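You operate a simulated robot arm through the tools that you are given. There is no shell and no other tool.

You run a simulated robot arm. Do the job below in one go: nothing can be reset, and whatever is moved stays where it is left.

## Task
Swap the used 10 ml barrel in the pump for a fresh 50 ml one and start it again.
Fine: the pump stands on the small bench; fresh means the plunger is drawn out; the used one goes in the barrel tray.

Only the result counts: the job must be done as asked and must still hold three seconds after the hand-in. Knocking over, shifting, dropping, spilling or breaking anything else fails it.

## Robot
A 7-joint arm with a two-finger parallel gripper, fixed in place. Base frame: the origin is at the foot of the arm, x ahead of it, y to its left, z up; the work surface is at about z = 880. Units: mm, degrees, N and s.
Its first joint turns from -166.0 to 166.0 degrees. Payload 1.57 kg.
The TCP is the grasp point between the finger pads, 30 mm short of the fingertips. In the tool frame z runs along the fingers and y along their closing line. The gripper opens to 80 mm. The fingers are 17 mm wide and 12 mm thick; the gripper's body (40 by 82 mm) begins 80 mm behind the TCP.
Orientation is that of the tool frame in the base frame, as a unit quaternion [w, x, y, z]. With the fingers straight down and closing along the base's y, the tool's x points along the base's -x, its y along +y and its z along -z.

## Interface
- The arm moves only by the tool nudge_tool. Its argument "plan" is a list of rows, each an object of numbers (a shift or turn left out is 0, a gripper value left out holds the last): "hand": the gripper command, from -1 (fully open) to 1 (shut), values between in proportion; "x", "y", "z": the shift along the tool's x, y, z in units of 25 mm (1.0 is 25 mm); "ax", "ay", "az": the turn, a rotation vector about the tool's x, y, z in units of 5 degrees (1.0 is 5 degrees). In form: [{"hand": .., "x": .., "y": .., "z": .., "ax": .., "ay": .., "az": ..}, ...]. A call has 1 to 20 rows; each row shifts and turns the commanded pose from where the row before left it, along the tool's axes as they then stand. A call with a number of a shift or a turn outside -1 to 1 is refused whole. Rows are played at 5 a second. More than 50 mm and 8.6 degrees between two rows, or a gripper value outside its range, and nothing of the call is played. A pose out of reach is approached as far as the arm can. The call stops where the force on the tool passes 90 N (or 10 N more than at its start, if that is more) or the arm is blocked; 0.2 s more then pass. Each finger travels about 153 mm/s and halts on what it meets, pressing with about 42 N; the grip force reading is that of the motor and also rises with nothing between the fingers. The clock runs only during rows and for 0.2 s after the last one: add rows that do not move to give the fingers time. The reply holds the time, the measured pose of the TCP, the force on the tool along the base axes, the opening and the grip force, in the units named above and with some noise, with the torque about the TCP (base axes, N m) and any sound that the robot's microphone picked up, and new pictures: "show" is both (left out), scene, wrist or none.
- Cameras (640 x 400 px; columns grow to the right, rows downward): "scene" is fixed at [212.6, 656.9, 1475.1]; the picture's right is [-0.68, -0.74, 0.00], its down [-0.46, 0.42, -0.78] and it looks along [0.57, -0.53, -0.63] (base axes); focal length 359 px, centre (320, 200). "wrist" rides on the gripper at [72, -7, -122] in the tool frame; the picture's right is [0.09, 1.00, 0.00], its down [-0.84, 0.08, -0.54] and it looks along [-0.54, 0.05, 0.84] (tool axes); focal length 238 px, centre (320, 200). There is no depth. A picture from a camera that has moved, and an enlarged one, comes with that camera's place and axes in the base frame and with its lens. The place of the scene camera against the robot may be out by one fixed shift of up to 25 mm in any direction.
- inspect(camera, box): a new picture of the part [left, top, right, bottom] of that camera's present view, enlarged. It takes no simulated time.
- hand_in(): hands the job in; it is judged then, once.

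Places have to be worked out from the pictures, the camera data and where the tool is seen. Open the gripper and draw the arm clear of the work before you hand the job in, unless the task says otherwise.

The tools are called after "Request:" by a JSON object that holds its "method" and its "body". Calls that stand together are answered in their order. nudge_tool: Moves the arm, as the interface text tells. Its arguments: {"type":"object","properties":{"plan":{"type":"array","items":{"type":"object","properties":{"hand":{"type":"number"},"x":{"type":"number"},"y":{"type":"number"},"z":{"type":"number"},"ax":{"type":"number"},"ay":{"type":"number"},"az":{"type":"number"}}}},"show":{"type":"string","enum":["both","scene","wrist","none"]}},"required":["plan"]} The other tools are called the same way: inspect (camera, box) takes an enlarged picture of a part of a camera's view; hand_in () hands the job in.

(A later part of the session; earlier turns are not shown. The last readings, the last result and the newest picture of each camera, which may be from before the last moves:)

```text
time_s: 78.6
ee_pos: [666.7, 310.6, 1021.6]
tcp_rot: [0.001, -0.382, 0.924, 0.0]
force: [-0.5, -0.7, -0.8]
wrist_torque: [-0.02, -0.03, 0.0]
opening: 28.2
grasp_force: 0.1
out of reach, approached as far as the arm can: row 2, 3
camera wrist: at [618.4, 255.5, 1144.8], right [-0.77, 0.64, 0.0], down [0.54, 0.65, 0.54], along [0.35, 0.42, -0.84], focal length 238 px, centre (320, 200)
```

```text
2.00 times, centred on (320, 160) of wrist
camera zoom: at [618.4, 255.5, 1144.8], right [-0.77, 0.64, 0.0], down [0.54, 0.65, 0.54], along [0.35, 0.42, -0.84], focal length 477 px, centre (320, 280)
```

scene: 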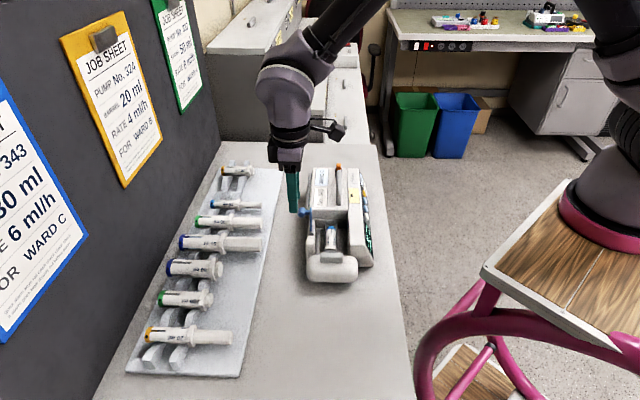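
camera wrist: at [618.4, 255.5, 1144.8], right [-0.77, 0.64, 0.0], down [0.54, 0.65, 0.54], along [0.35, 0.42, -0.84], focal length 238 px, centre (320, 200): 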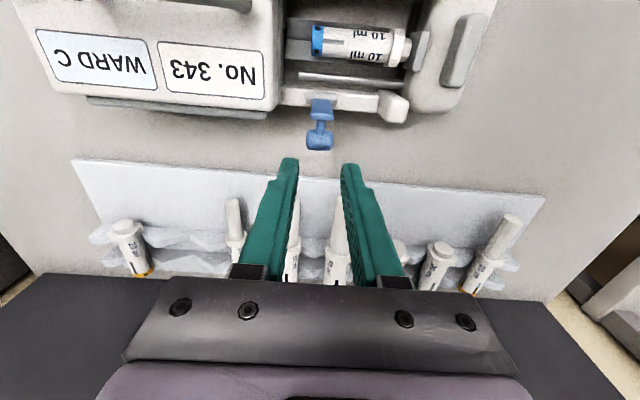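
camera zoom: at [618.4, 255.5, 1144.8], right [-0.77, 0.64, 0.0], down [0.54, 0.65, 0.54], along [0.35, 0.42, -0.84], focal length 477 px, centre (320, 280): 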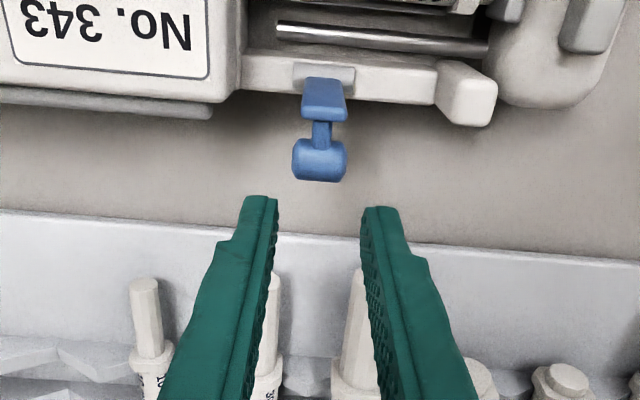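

The clamp is open and upright. Next I go above the carriage's grey lever and look at it closely.

Request:
{"method": "nudge_tool", "body": {"plan": [{"z": -1}, {"z": -0.6}, {"x": 0.75, "y": 0.96}, {"x": 0.75, "y": 0.96}, {"x": 0.75, "y": 0.96}, {"x": 0.75, "y": 0.96}, {"hand": -1}, {}, {}]}}

Request:
{"method": "inspect", "body": {"camera": "wrist", "box": [220, 60, 420, 200]}}

Request:
{"method": "inspect", "body": {"camera": "scene", "box": [280, 150, 390, 290]}}

```text
time_s: 80.6
ee_pos: [541.9, 325.0, 1062.5]
tcp_rot: [0.0, -0.382, 0.924, 0.0]
force: [-0.4, 0.2, 0.8]
wrist_torque: [0.0, 0.01, 0.02]
opening: 80.1
grasp_force: 0.0
camera wrist: at [495.3, 270.1, 1185.0], right [-0.77, 0.64, 0.0], down [0.54, 0.65, 0.54], along [0.35, 0.42, -0.84], focal length 238 px, centre (320, 200)
```

scene: 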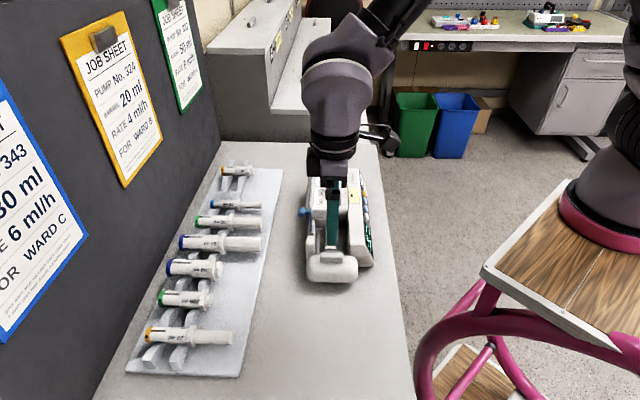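
wrist: 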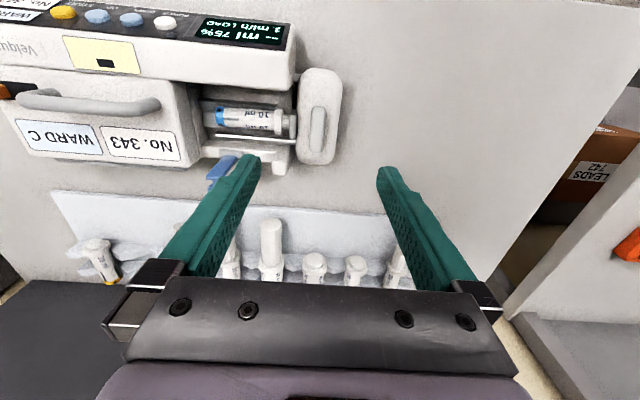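

```text
2.86 times, centred on (320, 130) of wrist
camera zoom: at [495.3, 270.1, 1185.0], right [-0.77, 0.64, 0.0], down [0.54, 0.65, 0.54], along [0.35, 0.42, -0.84], focal length 681 px, centre (320, 400)
```

zoom: 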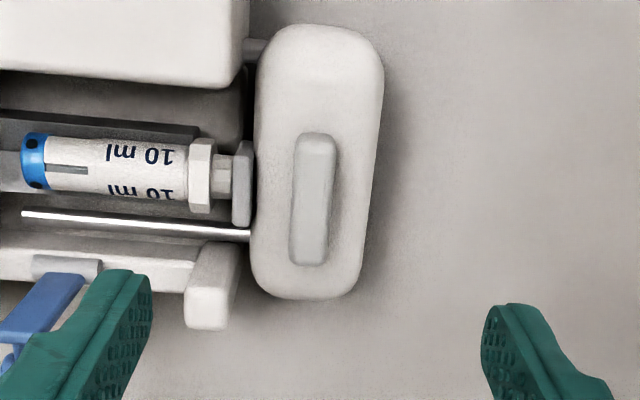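

```text
2.86 times, centred on (335, 220) of scene
camera zoom: at [212.6, 656.9, 1475.1], right [-0.68, -0.74, 0.0], down [-0.46, 0.42, -0.78], along [0.57, -0.53, -0.63], focal length 1025 px, centre (277, 143)
```

zoom: 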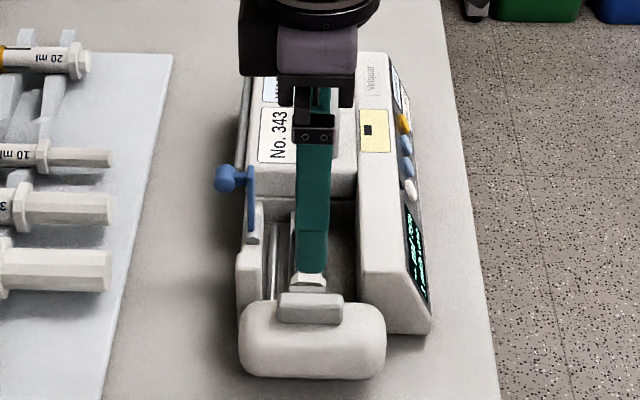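

With the clamp open the display shows "-- ml LOAD". The lever is about 15 mm thick at a≈−156. I descend over it with a 44 mm opening and look before closing.

Request:
{"method": "nudge_tool", "body": {"plan": [{"hand": -0.1, "x": 0.1, "y": -0.11}, {"z": 0.9}, {"z": 0.9}, {"z": 0.9}, {"z": 0.9}, {}]}}

Request:
{"method": "inspect", "body": {"camera": "wrist", "box": [220, 80, 420, 220]}}

Request:
{"method": "inspect", "body": {"camera": "scene", "box": [300, 220, 370, 290]}}

```text
time_s: 82.0
ee_pos: [546.1, 322.8, 971.8]
tcp_rot: [0.0, -0.383, 0.924, -0.001]
force: [0.2, 0.1, 0.7]
wrist_torque: [0.02, 0.0, 0.01]
opening: 44.2
grasp_force: 0.1
camera wrist: at [498.0, 267.7, 1094.2], right [-0.77, 0.64, 0.0], down [0.54, 0.65, 0.54], along [0.35, 0.42, -0.84], focal length 238 px, centre (320, 200)
```

scene: 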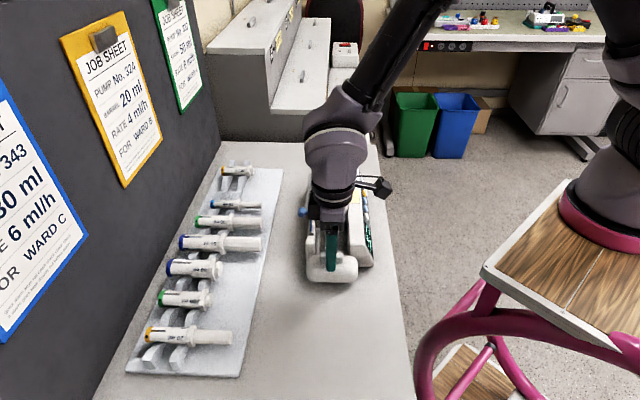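
wrist: 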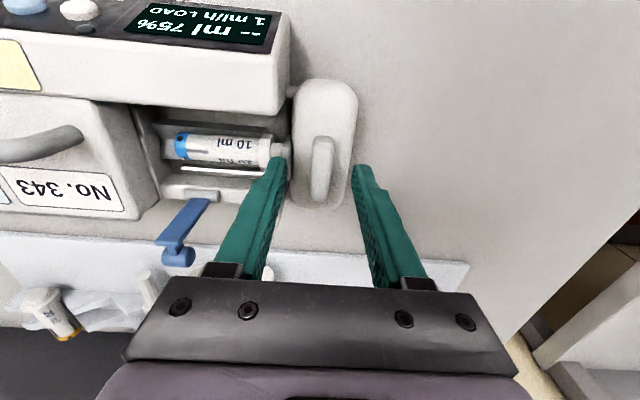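

```text
2.86 times, centred on (320, 150) of wrist
camera zoom: at [498.0, 267.7, 1094.2], right [-0.77, 0.64, 0.0], down [0.54, 0.65, 0.54], along [0.35, 0.42, -0.84], focal length 681 px, centre (320, 343)
```

zoom: 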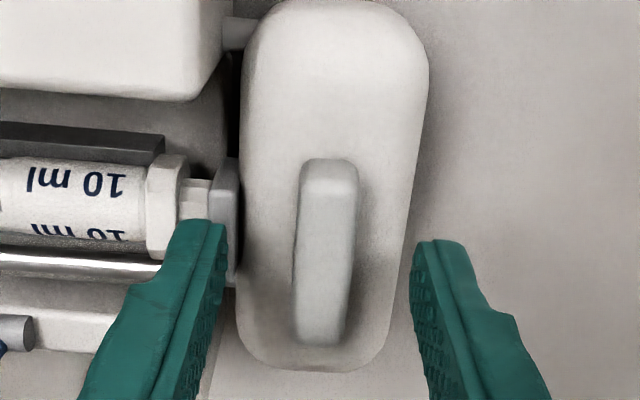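

```text
5.71 times, centred on (335, 255) of scene
camera zoom: at [212.6, 656.9, 1475.1], right [-0.68, -0.74, 0.0], down [-0.46, 0.42, -0.78], along [0.57, -0.53, -0.63], focal length 2049 px, centre (234, -114)
```

zoom: 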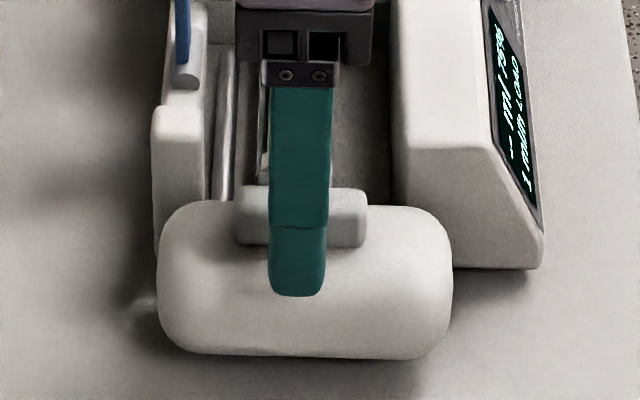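

Request:
{"method": "nudge_tool", "body": {"plan": [{"z": 0.12, "y": 0.03}, {"hand": 1}, {}, {}]}}

Request:
{"method": "inspect", "body": {"camera": "wrist", "box": [220, 80, 420, 220]}}

```text
time_s: 83.0
ee_pos: [544.5, 323.1, 968.2]
tcp_rot: [-0.001, -0.382, 0.924, 0.0]
force: [0.8, 1.0, 0.8]
wrist_torque: [0.1, -0.09, 0.12]
opening: 13.4
grasp_force: 30.0
camera wrist: at [497.4, 267.9, 1091.3], right [-0.77, 0.64, 0.0], down [0.54, 0.65, 0.54], along [0.35, 0.42, -0.84], focal length 238 px, centre (320, 200)
```

scene: 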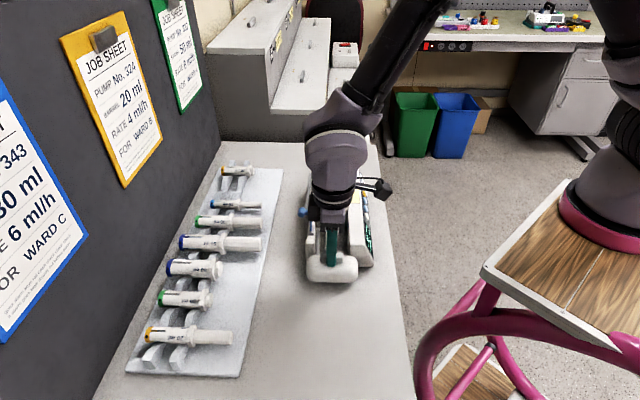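
wrist: 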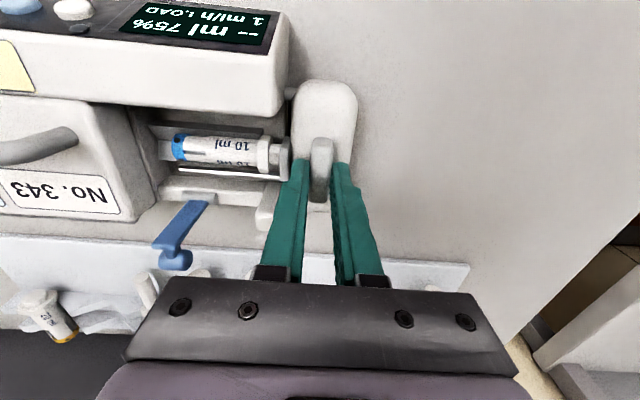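

```text
2.86 times, centred on (320, 150) of wrist
camera zoom: at [497.4, 267.9, 1091.3], right [-0.77, 0.64, 0.0], down [0.54, 0.65, 0.54], along [0.35, 0.42, -0.84], focal length 681 px, centre (320, 343)
```

zoom: 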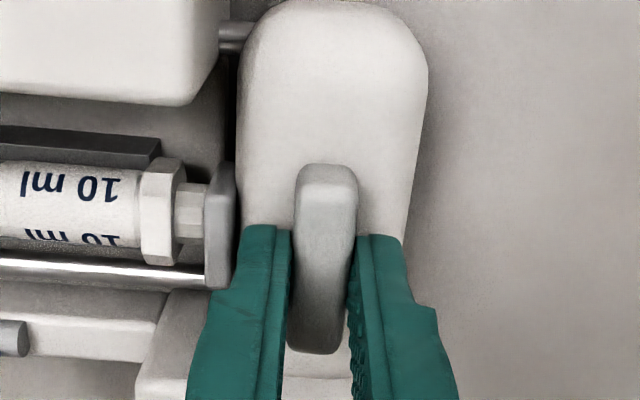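

Lever held (13.4 mm). I pull the carriage gently 4 mm outward and compare.

Request:
{"method": "nudge_tool", "body": {"plan": [{"y": 0.08}, {"y": 0.08}, {}], "show": "wrist"}}

Request:
{"method": "inspect", "body": {"camera": "wrist", "box": [220, 80, 420, 220]}}

```text
time_s: 83.8
ee_pos: [541.2, 326.3, 969.4]
tcp_rot: [0.0, -0.383, 0.924, 0.0]
force: [3.0, 2.8, 3.9]
wrist_torque: [-0.11, 0.14, 0.15]
opening: 13.4
grasp_force: 30.2
camera wrist: at [494.2, 270.7, 1091.3], right [-0.77, 0.64, 0.0], down [0.54, 0.65, 0.54], along [0.35, 0.42, -0.84], focal length 238 px, centre (320, 200)
```

wrist: 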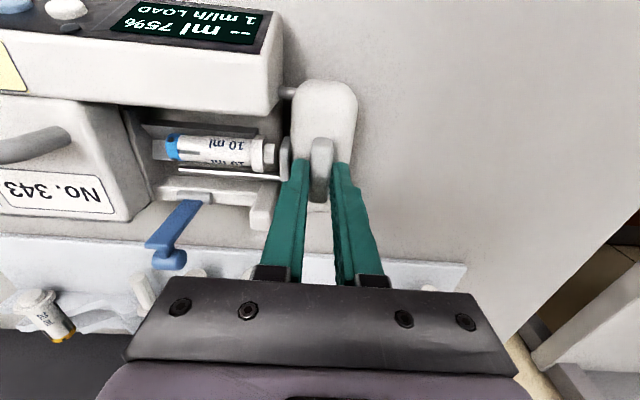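

```text
2.86 times, centred on (320, 150) of wrist
camera zoom: at [494.2, 270.7, 1091.3], right [-0.77, 0.64, 0.0], down [0.54, 0.65, 0.54], along [0.35, 0.42, -0.84], focal length 681 px, centre (320, 343)
```

zoom: 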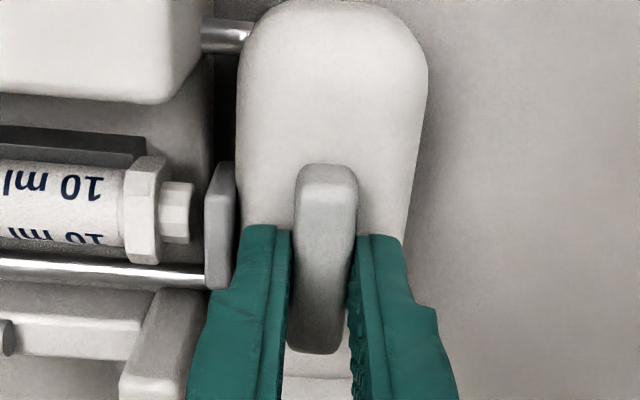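

The carriage slides with the lever pinched and the pump stays. I draw it back 48 mm more.

Request:
{"method": "nudge_tool", "body": {"plan": [{"y": 0.24}, {"y": 0.24}, {"y": 0.24}, {"y": 0.24}, {"y": 0.24}, {"y": 0.24}, {"y": 0.24}, {"y": 0.24}, {}]}}

Request:
{"method": "inspect", "body": {"camera": "scene", "box": [280, 150, 390, 290]}}

```text
time_s: 85.8
ee_pos: [506.9, 358.4, 969.5]
tcp_rot: [0.0, -0.383, 0.924, 0.001]
force: [-0.2, 0.9, -0.3]
wrist_torque: [0.1, 0.23, 0.31]
opening: 13.5
grasp_force: 30.0
camera wrist: at [460.1, 303.8, 1092.2], right [-0.77, 0.64, 0.0], down [0.54, 0.65, 0.54], along [0.35, 0.42, -0.84], focal length 238 px, centre (320, 200)
```

scene: 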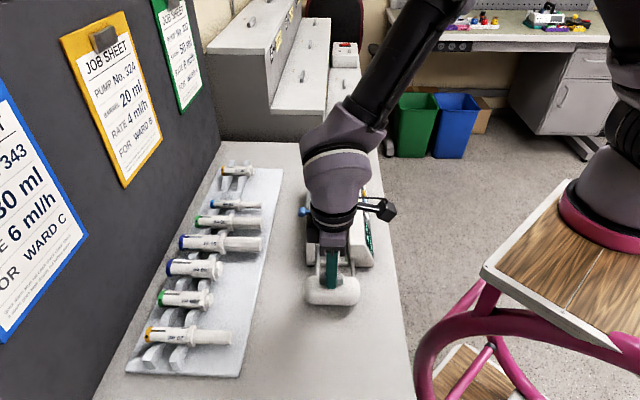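
wrist: 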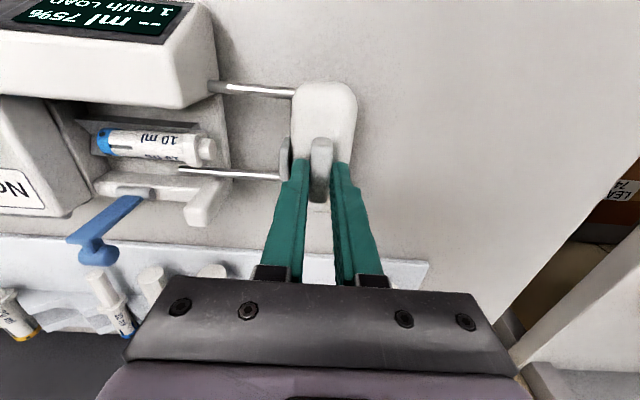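

```text
2.86 times, centred on (335, 220) of scene
camera zoom: at [212.6, 656.9, 1475.1], right [-0.68, -0.74, 0.0], down [-0.46, 0.42, -0.78], along [0.57, -0.53, -0.63], focal length 1025 px, centre (277, 143)
```

zoom: 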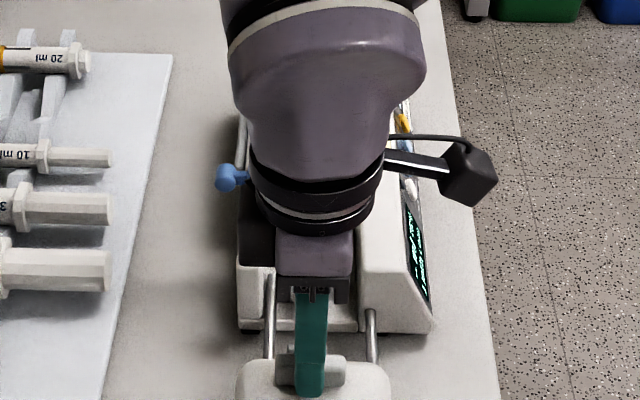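

Carriage moves freely. I draw it back another 36 mm, watching for an end stop.

Request:
{"method": "nudge_tool", "body": {"plan": [{"y": 0.24}, {"y": 0.24}, {"y": 0.24}, {"y": 0.24}, {"y": 0.24}, {"y": 0.24}, {}]}}

Request:
{"method": "inspect", "body": {"camera": "scene", "box": [280, 170, 390, 310]}}

```text
time_s: 87.4
ee_pos: [483.2, 383.0, 969.8]
tcp_rot: [0.0, -0.382, 0.924, 0.0]
force: [1.4, -1.8, -0.8]
wrist_torque: [-0.17, 0.06, 0.1]
opening: 13.4
grasp_force: 30.1
camera wrist: at [435.0, 328.9, 1091.8], right [-0.77, 0.64, 0.0], down [0.54, 0.65, 0.54], along [0.35, 0.42, -0.84], focal length 238 px, centre (320, 200)
```

scene: 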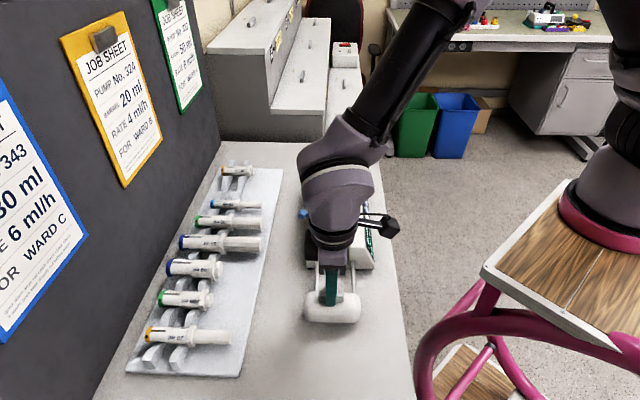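
wrist: 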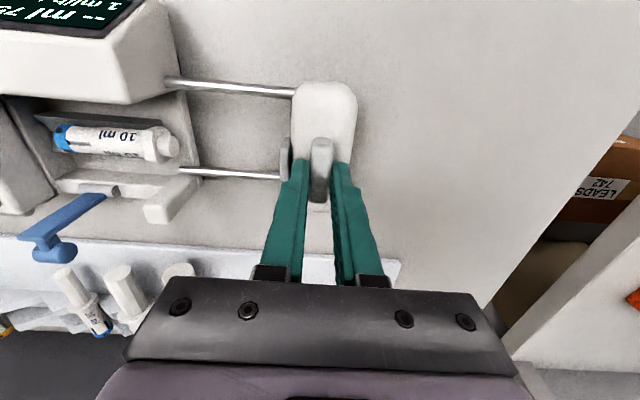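

```text
2.86 times, centred on (335, 240) of scene
camera zoom: at [212.6, 656.9, 1475.1], right [-0.68, -0.74, 0.0], down [-0.46, 0.42, -0.78], along [0.57, -0.53, -0.63], focal length 1025 px, centre (277, 86)
```

zoom: 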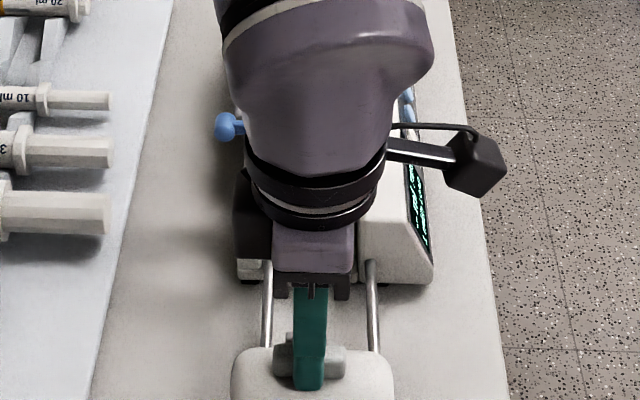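

The carriage is out about 85 mm with a gap of roughly 93 mm from the flange to the pusher plate. I release the lever, rise and turn the tool for gripping the used 10 ml barrel.

Request:
{"method": "nudge_tool", "body": {"plan": [{"hand": -0.2}, {}, {"z": -1}, {"z": -1}, {"z": -1}, {"z": -1}, {"az": 1}, {"az": 1}, {"az": 1}, {"az": 1}, {"az": 1}, {"az": 1}, {"az": 1}, {"az": 1}, {"az": 1}, {"az": 1}, {"az": 1}, {"az": 1}, {"az": 1}, {"az": 1}], "show": "none"}}

Request:
{"method": "nudge_tool", "body": {"plan": [{"az": 1}, {"az": 1}, {"az": 1}, {"az": 1}, {"x": -0.9}, {"x": -0.9}, {}]}}

Request:
{"method": "inspect", "body": {"camera": "wrist", "box": [220, 80, 420, 220]}}

Request:
{"method": "inspect", "body": {"camera": "scene", "box": [280, 180, 390, 330]}}

```text
time_s: 91.6
ee_pos: [481.2, 385.4, 1068.8]
tcp_rot: [0.001, 0.217, 0.976, 0.001]
force: [0.3, -0.6, 0.1]
wrist_torque: [-0.01, 0.0, 0.01]
opening: 48.1
grasp_force: 0.0
```

```text
time_s: 93.2
ee_pos: [512.5, 350.9, 1069.3]
tcp_rot: [0.0, 0.383, 0.924, -0.001]
force: [-0.3, -0.1, -0.1]
wrist_torque: [-0.03, -0.02, 0.05]
opening: 48.0
grasp_force: 0.1
camera wrist: at [455.1, 398.6, 1191.4], right [0.64, 0.77, 0.0], down [0.65, -0.54, 0.54], along [0.42, -0.35, -0.84], focal length 238 px, centre (320, 200)
```

scene: 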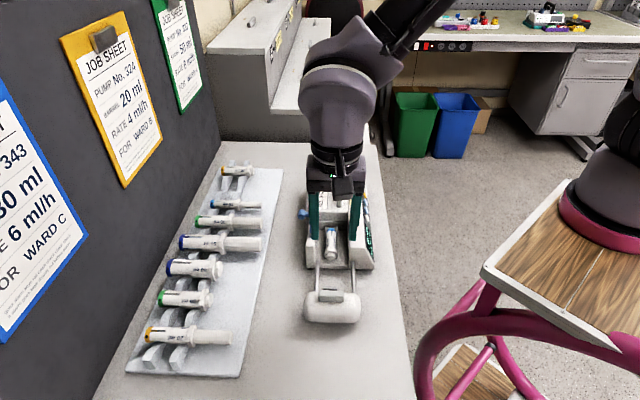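
wrist: 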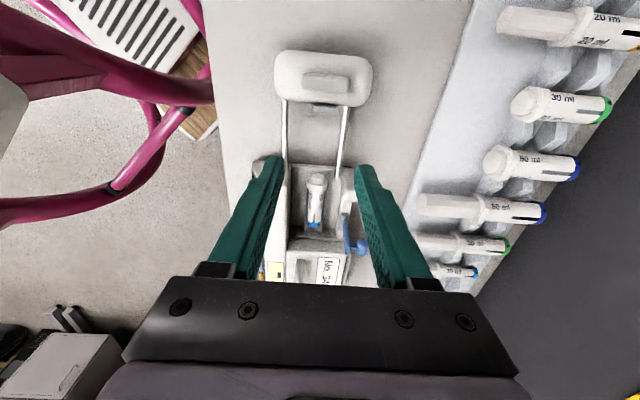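

```text
2.86 times, centred on (320, 150) of wrist
camera zoom: at [455.1, 398.6, 1191.4], right [0.64, 0.77, 0.0], down [0.65, -0.54, 0.54], along [0.42, -0.35, -0.84], focal length 681 px, centre (320, 343)
```

zoom: 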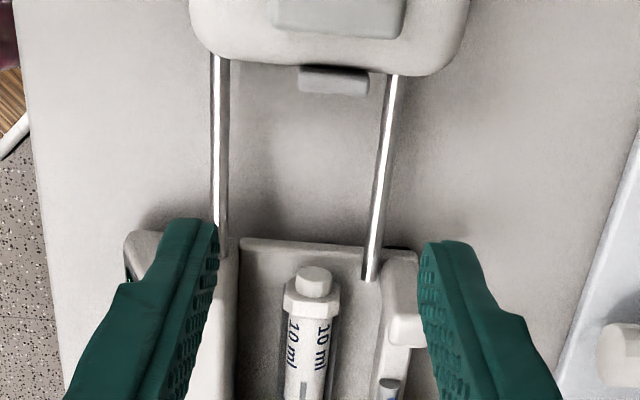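

```text
2.67 times, centred on (335, 255) of scene
camera zoom: at [212.6, 656.9, 1475.1], right [-0.68, -0.74, 0.0], down [-0.46, 0.42, -0.78], along [0.57, -0.53, -0.63], focal length 956 px, centre (280, 53)
```

zoom: 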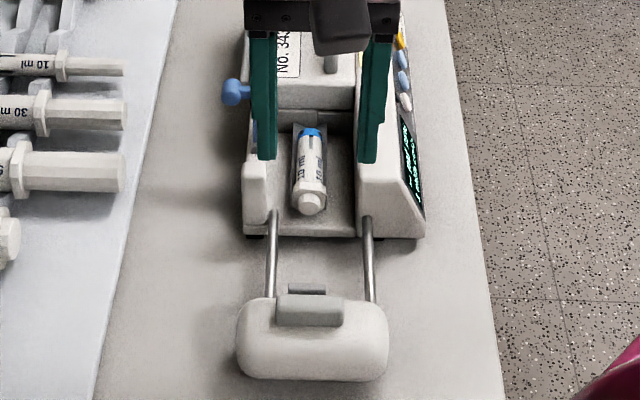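

Both rods and the cradle are now clear to see. I look closely at the barrel and cradle edges before gripping.

Request:
{"method": "inspect", "body": {"camera": "wrist", "box": [285, 160, 365, 240]}}

Request:
{"method": "inspect", "body": {"camera": "scene", "box": [310, 215, 360, 275]}}

```text
5.00 times, centred on (325, 200) of wrist
camera zoom: at [455.1, 398.6, 1191.4], right [0.64, 0.77, 0.0], down [0.65, -0.54, 0.54], along [0.42, -0.35, -0.84], focal length 1192 px, centre (295, 200)
```

zoom: 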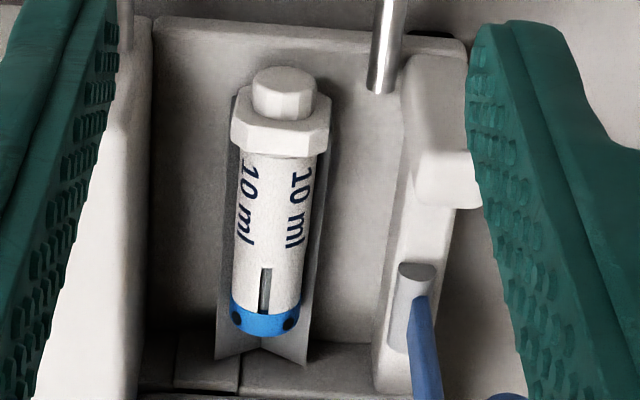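

```text
6.67 times, centred on (335, 245) of scene
camera zoom: at [212.6, 656.9, 1475.1], right [-0.68, -0.74, 0.0], down [-0.46, 0.42, -0.78], along [0.57, -0.53, -0.63], focal length 2391 px, centre (220, -100)
```

zoom: 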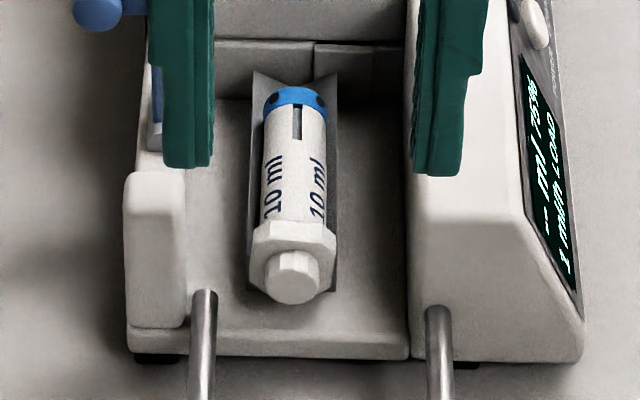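

The barrel lies in a V cradle with its 26 mm flange just outside the cradle end at a≈−199, b≈613, axis z≈923. I will grip it by the flange, above the rods. I move over it and check the alignment from lower down.

Request:
{"method": "nudge_tool", "body": {"plan": [{"x": -0.82, "y": 0.03, "hand": 0.05}, {"x": -0.82, "y": 0.03}, {"x": -0.82, "y": 0.03}, {"x": -0.81, "y": 0.02}, {"z": 0.9}, {"z": 0.9}, {"z": 0.6}, {}]}}

Request:
{"method": "inspect", "body": {"camera": "wrist", "box": [240, 80, 400, 200]}}

```text
time_s: 95.0
ee_pos: [575.4, 295.9, 1008.1]
tcp_rot: [0.0, 0.383, 0.924, 0.001]
force: [0.4, -0.7, -0.9]
wrist_torque: [-0.01, 0.04, 0.04]
opening: 37.9
grasp_force: 0.0
camera wrist: at [518.2, 342.2, 1131.3], right [0.64, 0.77, 0.0], down [0.65, -0.54, 0.54], along [0.42, -0.35, -0.84], focal length 238 px, centre (320, 200)
```

scene: 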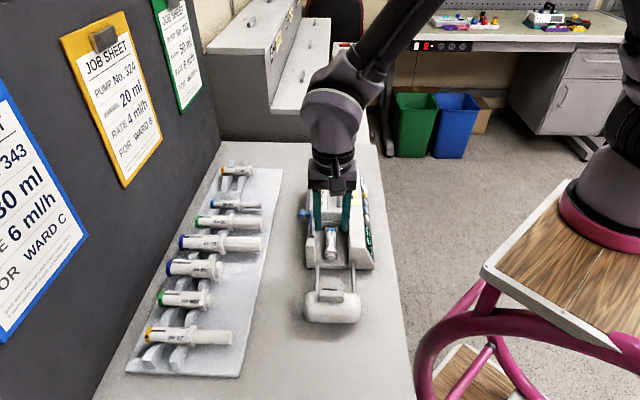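
wrist: 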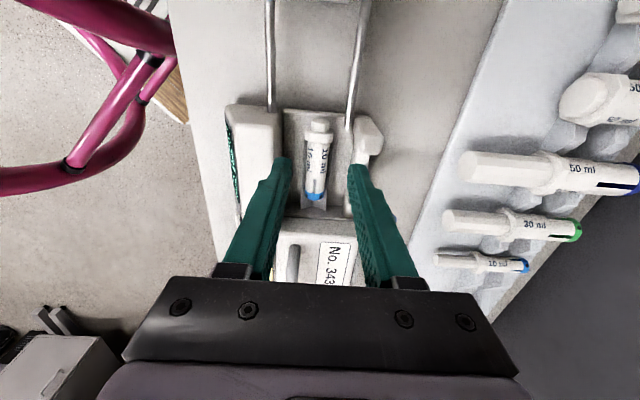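

```text
3.33 times, centred on (320, 140) of wrist
camera zoom: at [518.2, 342.2, 1131.3], right [0.64, 0.77, 0.0], down [0.65, -0.54, 0.54], along [0.42, -0.35, -0.84], focal length 794 px, centre (320, 400)
```

zoom: 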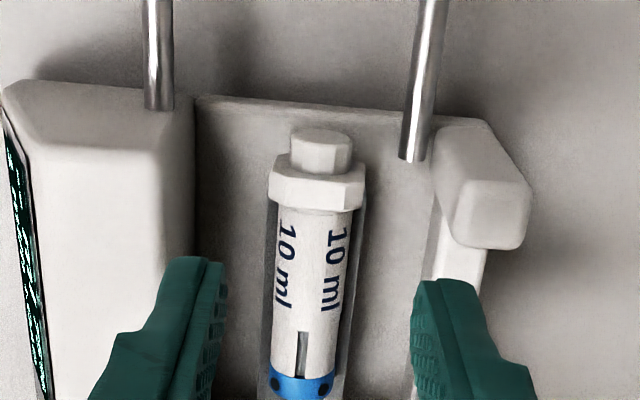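

The flange centre is at a≈−191, b≈614.4. The pump was also dragged about 5 mm outward with the carriage, which I'll correct later. I shift, descend to z=948 and close on the flange.

Request:
{"method": "nudge_tool", "body": {"plan": [{"x": 0.24, "y": -0.07}, {"z": 0.8}, {"z": 0.8}, {"z": 0.8}, {}, {}]}}

Request:
{"method": "inspect", "body": {"camera": "wrist", "box": [240, 100, 400, 220]}}

```text
time_s: 96.4
ee_pos: [568.7, 298.7, 950.2]
tcp_rot: [0.0, 0.383, 0.924, 0.0]
force: [0.3, 0.6, -0.5]
wrist_torque: [0.01, 0.01, 0.0]
opening: 37.8
grasp_force: 0.0
camera wrist: at [512.2, 345.4, 1071.7], right [0.64, 0.77, 0.0], down [0.65, -0.54, 0.54], along [0.42, -0.35, -0.84], focal length 238 px, centre (320, 200)
```

scene: 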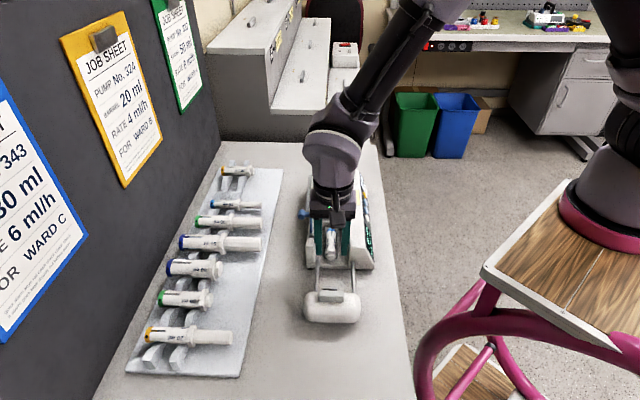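
wrist: 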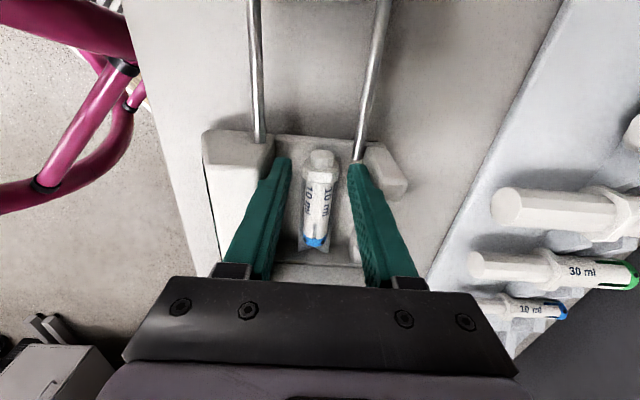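

```text
3.33 times, centred on (320, 160) of wrist
camera zoom: at [512.2, 345.4, 1071.7], right [0.64, 0.77, 0.0], down [0.65, -0.54, 0.54], along [0.42, -0.35, -0.84], focal length 794 px, centre (320, 333)
```

zoom: 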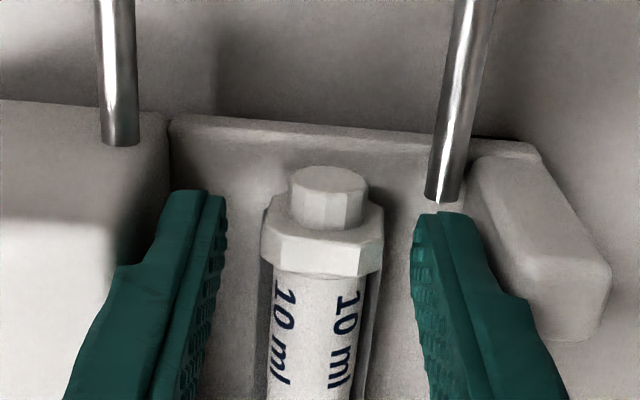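

Request:
{"method": "nudge_tool", "body": {"plan": [{"z": 0.12, "x": -0.06}, {"hand": 1}, {}, {}, {}]}}

Request:
{"method": "inspect", "body": {"camera": "wrist", "box": [240, 100, 400, 220]}}

```text
time_s: 97.6
ee_pos: [569.8, 298.3, 946.7]
tcp_rot: [0.0, 0.383, 0.924, 0.0]
force: [-1.1, 0.8, -1.2]
wrist_torque: [0.06, 0.03, -0.04]
opening: 23.8
grasp_force: 36.0
camera wrist: at [513.2, 344.7, 1069.0], right [0.64, 0.77, 0.0], down [0.65, -0.54, 0.54], along [0.42, -0.35, -0.84], focal length 238 px, centre (320, 200)
```

scene: 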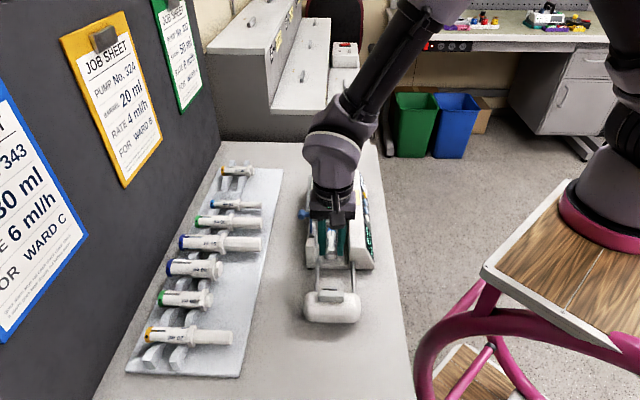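
wrist: 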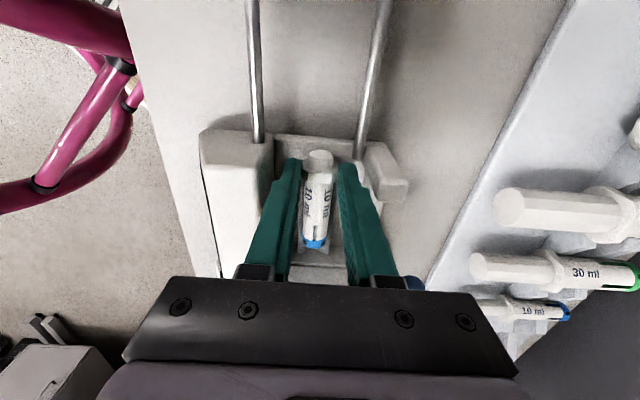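

```text
3.33 times, centred on (320, 160) of wrist
camera zoom: at [513.2, 344.7, 1069.0], right [0.64, 0.77, 0.0], down [0.65, -0.54, 0.54], along [0.42, -0.35, -0.84], focal length 794 px, centre (320, 333)
```

zoom: 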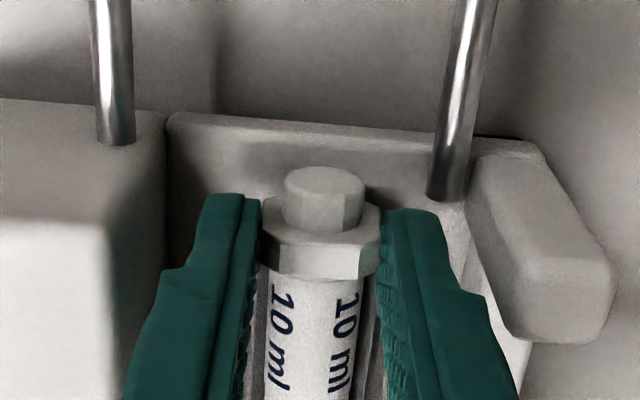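

The flange is held at 23.8 mm. I lift straight up and check.

Request:
{"method": "nudge_tool", "body": {"plan": [{"z": -0.3}, {"z": -0.5}, {"z": -0.9}, {"z": -0.9}, {"z": -0.9}, {"z": -0.9}, {}]}}

Request:
{"method": "inspect", "body": {"camera": "wrist", "box": [240, 100, 400, 220]}}

Request:
{"method": "inspect", "body": {"camera": "scene", "box": [280, 180, 390, 330]}}

```text
time_s: 99.2
ee_pos: [569.6, 297.7, 1056.4]
tcp_rot: [0.0, 0.382, 0.924, 0.0]
force: [-0.5, -0.2, -0.7]
wrist_torque: [0.05, 0.01, -0.02]
opening: 0.0
grasp_force: 20.9
camera wrist: at [512.9, 344.4, 1179.2], right [0.64, 0.77, 0.0], down [0.65, -0.54, 0.54], along [0.42, -0.35, -0.84], focal length 238 px, centre (320, 200)
```

scene: 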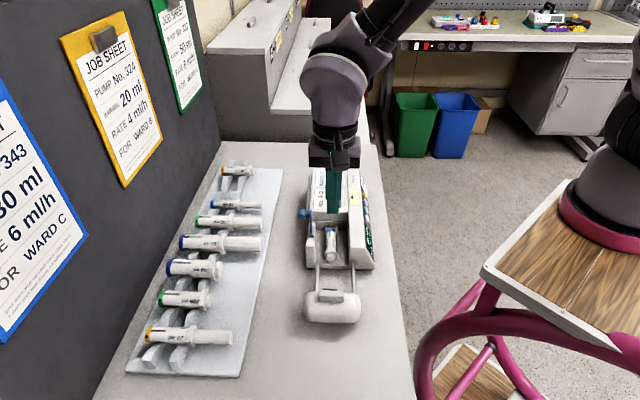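
wrist: 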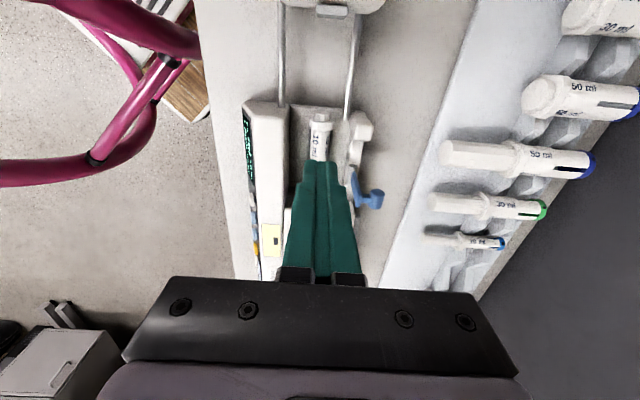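

```text
3.33 times, centred on (320, 160) of wrist
camera zoom: at [512.9, 344.4, 1179.2], right [0.64, 0.77, 0.0], down [0.65, -0.54, 0.54], along [0.42, -0.35, -0.84], focal length 794 px, centre (320, 333)
```

zoom: 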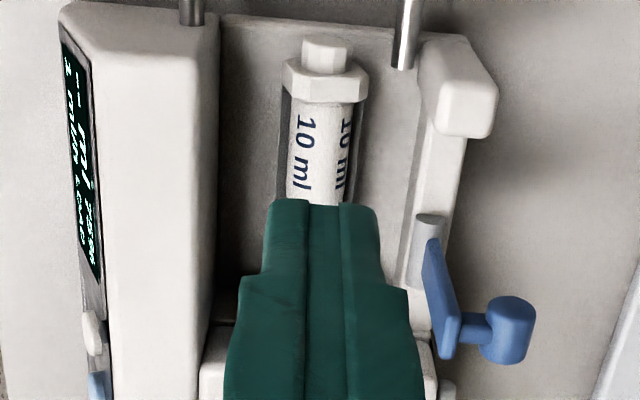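

```text
2.67 times, centred on (335, 255) of scene
camera zoom: at [212.6, 656.9, 1475.1], right [-0.68, -0.74, 0.0], down [-0.46, 0.42, -0.78], along [0.57, -0.53, -0.63], focal length 956 px, centre (280, 53)
```

zoom: 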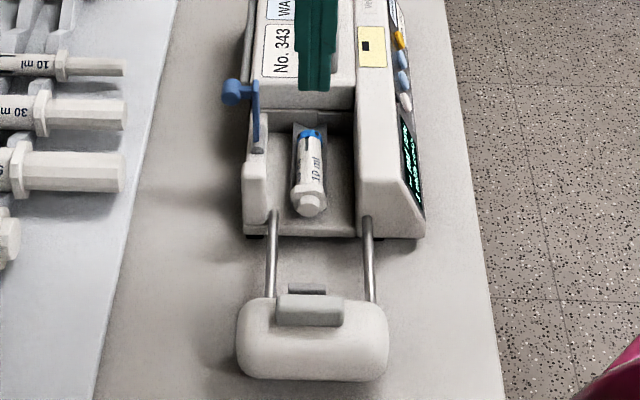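

The flange slipped out, because the fingers only caught its upper bevels. The barrel is still seated. I look at the flange shape again.

Request:
{"method": "inspect", "body": {"camera": "wrist", "box": [302, 105, 342, 135]}}

Request:
{"method": "inspect", "body": {"camera": "scene", "box": [315, 220, 350, 270]}}

```text
13.33 times, centred on (322, 120) of wrist
camera zoom: at [512.9, 344.4, 1179.2], right [0.64, 0.77, 0.0], down [0.65, -0.54, 0.54], along [0.42, -0.35, -0.84], focal length 3178 px, centre (293, 1267)
```

zoom: 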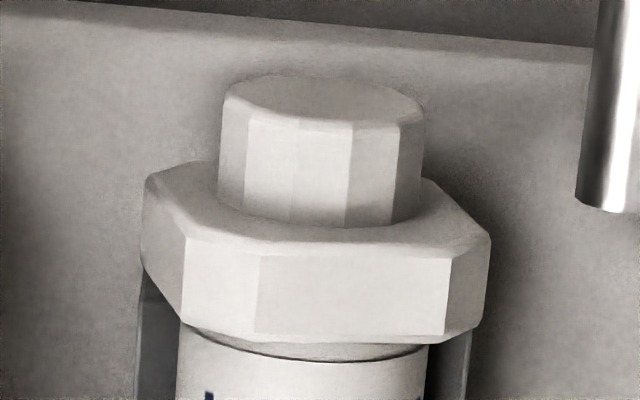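

```text
8.00 times, centred on (332, 245) of scene
camera zoom: at [212.6, 656.9, 1475.1], right [-0.68, -0.74, 0.0], down [-0.46, 0.42, -0.78], along [0.57, -0.53, -0.63], focal length 2869 px, centre (220, -160)
```

zoom: 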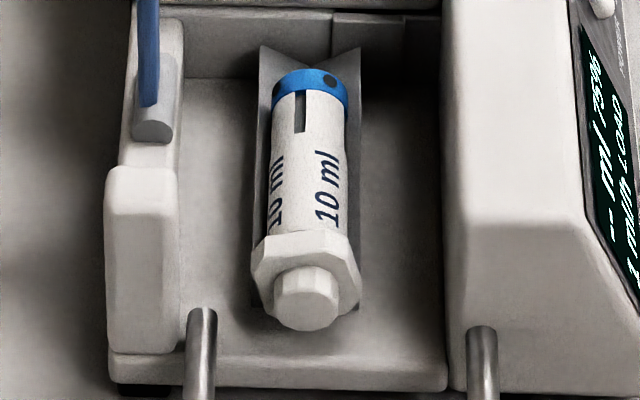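

The contact width shows the barrel axis is lower than I thought, near z≈911. I re-grip lower (tips at about 905), shifted slightly inward to clear the rod end.

Request:
{"method": "nudge_tool", "body": {"plan": [{"hand": 0.1, "x": -0.21, "y": 0.02}, {"z": 0.9}, {"z": 0.9}, {"z": 0.9}, {"z": 0.9}, {"z": 0.66}, {"z": 0.6}, {}]}}

Request:
{"method": "inspect", "body": {"camera": "wrist", "box": [240, 100, 400, 220]}}

```text
time_s: 101.0
ee_pos: [572.6, 295.5, 936.3]
tcp_rot: [0.0, 0.382, 0.924, 0.0]
force: [-0.2, 0.0, 0.9]
wrist_torque: [0.01, 0.0, -0.02]
opening: 35.9
grasp_force: 0.1
camera wrist: at [516.4, 341.4, 1058.3], right [0.64, 0.77, 0.0], down [0.65, -0.54, 0.54], along [0.42, -0.35, -0.84], focal length 238 px, centre (320, 200)
```

scene: 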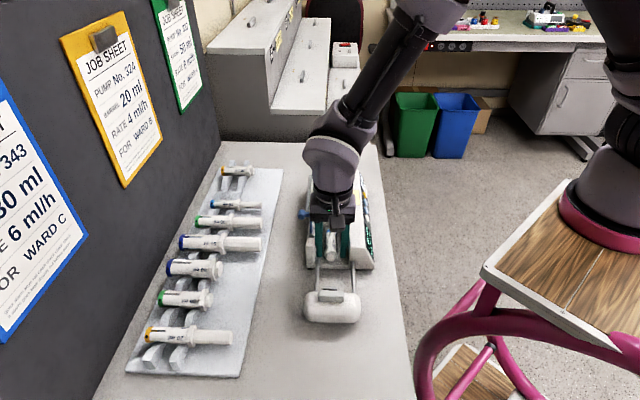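
wrist: 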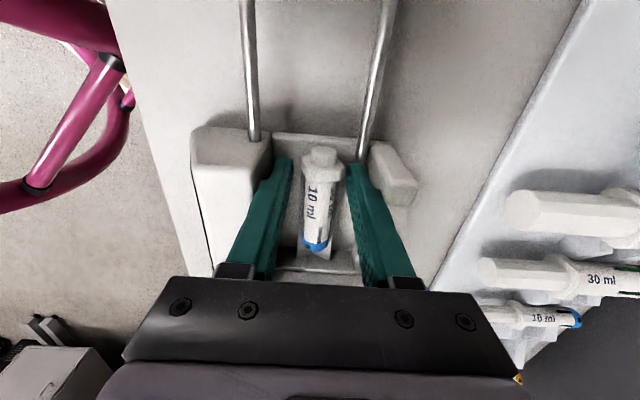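

```text
3.33 times, centred on (320, 160) of wrist
camera zoom: at [516.4, 341.4, 1058.3], right [0.64, 0.77, 0.0], down [0.65, -0.54, 0.54], along [0.42, -0.35, -0.84], focal length 794 px, centre (320, 333)
```

zoom: 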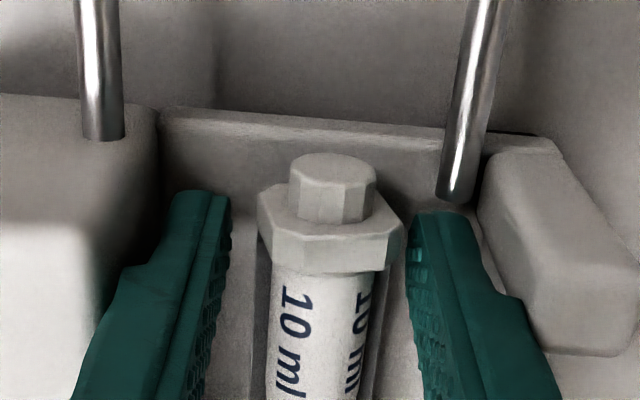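

Request:
{"method": "nudge_tool", "body": {"plan": [{"y": 0.09}, {"hand": 1}, {}, {}, {}], "show": "wrist"}}

Request:
{"method": "inspect", "body": {"camera": "wrist", "box": [240, 100, 400, 220]}}

```text
time_s: 102.2
ee_pos: [575.3, 297.6, 936.2]
tcp_rot: [0.001, 0.383, 0.924, 0.0]
force: [-1.7, -2.1, -0.8]
wrist_torque: [-0.06, 0.1, -0.13]
opening: 27.9
grasp_force: 38.5
camera wrist: at [518.2, 343.2, 1058.4], right [0.64, 0.77, 0.0], down [0.65, -0.54, 0.54], along [0.42, -0.35, -0.84], focal length 238 px, centre (320, 200)
```

wrist: 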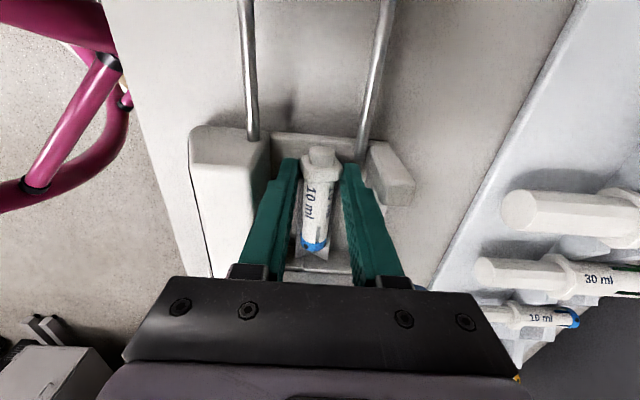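

```text
3.33 times, centred on (320, 160) of wrist
camera zoom: at [518.2, 343.2, 1058.4], right [0.64, 0.77, 0.0], down [0.65, -0.54, 0.54], along [0.42, -0.35, -0.84], focal length 794 px, centre (320, 333)
```

zoom: 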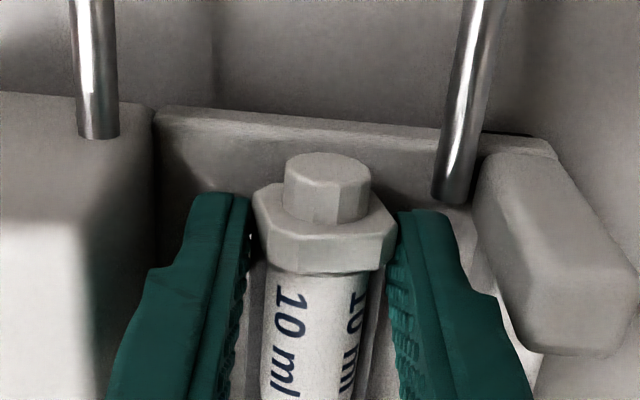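

Now gripped at 27.9 mm, the full flange width. I lift slowly and check.

Request:
{"method": "nudge_tool", "body": {"plan": [{"z": -0.2}, {"z": -0.3}, {"z": -0.4}, {"z": -0.5}, {"z": -0.6}, {}], "show": "wrist"}}

Request:
{"method": "inspect", "body": {"camera": "wrist", "box": [240, 100, 400, 220]}}

Request:
{"method": "inspect", "body": {"camera": "scene", "box": [290, 170, 380, 280]}}

```text
time_s: 103.6
ee_pos: [575.7, 294.6, 983.3]
tcp_rot: [0.0, 0.382, 0.924, 0.001]
force: [-0.9, -0.3, -10.7]
wrist_torque: [0.89, 0.69, 0.01]
opening: 27.8
grasp_force: 37.8
camera wrist: at [518.2, 342.0, 1106.0], right [0.64, 0.77, 0.0], down [0.65, -0.54, 0.54], along [0.42, -0.35, -0.84], focal length 238 px, centre (320, 200)
```

wrist: 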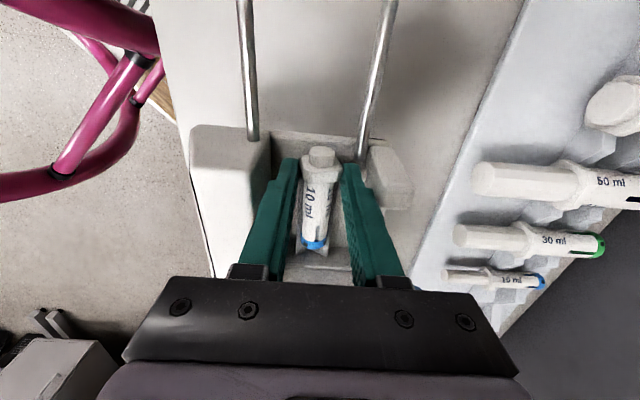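

```text
3.33 times, centred on (320, 160) of wrist
camera zoom: at [518.2, 342.0, 1106.0], right [0.64, 0.77, 0.0], down [0.65, -0.54, 0.54], along [0.42, -0.35, -0.84], focal length 794 px, centre (320, 333)
```

zoom: 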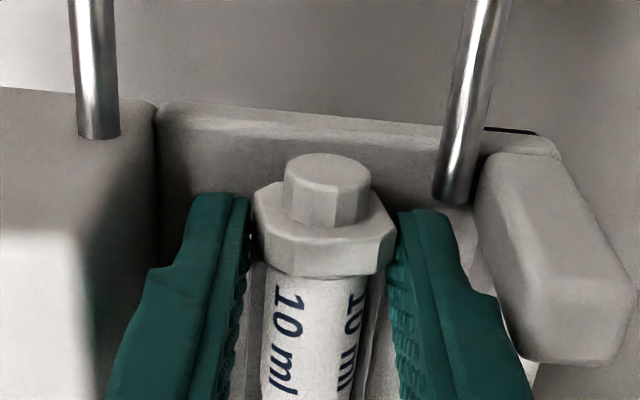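

```text
3.64 times, centred on (335, 225) of scene
camera zoom: at [212.6, 656.9, 1475.1], right [-0.68, -0.74, 0.0], down [-0.46, 0.42, -0.78], along [0.57, -0.53, -0.63], focal length 1304 px, centre (266, 109)
```

zoom: 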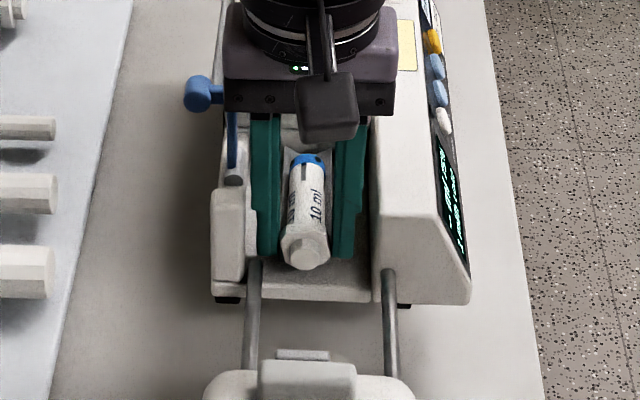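

The whole pump is being lifted, so the fingers are also clamping the cradle. I set it back down at once along the same path.

Request:
{"method": "nudge_tool", "body": {"plan": [{"z": 0.3}, {"z": 0.4}, {"z": 0.4}, {"z": 0.4}, {"z": 0.25}, {"z": 0.12}, {}], "show": "wrist"}}

Request:
{"method": "inspect", "body": {"camera": "scene", "box": [280, 150, 390, 290]}}

```text
time_s: 105.2
ee_pos: [572.8, 297.0, 938.6]
tcp_rot: [0.0, 0.383, 0.924, 0.001]
force: [-1.9, 3.0, -0.1]
wrist_torque: [-0.51, -0.77, 0.19]
opening: 27.7
grasp_force: 37.6
camera wrist: at [516.7, 343.5, 1061.3], right [0.64, 0.77, 0.0], down [0.65, -0.54, 0.54], along [0.42, -0.35, -0.84], focal length 238 px, centre (320, 200)
```

wrist: 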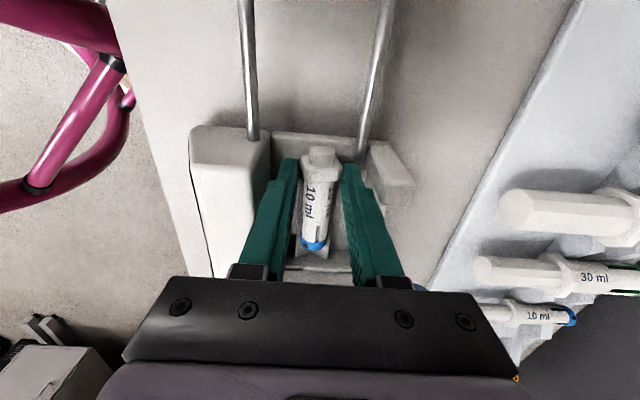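

```text
2.86 times, centred on (335, 220) of scene
camera zoom: at [212.6, 656.9, 1475.1], right [-0.68, -0.74, 0.0], down [-0.46, 0.42, -0.78], along [0.57, -0.53, -0.63], focal length 1025 px, centre (277, 143)
```

zoom: 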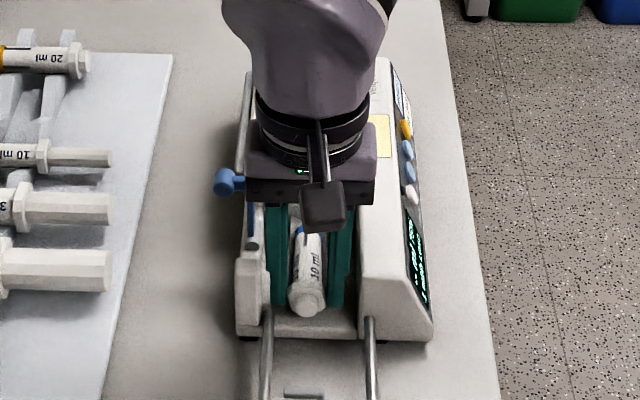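

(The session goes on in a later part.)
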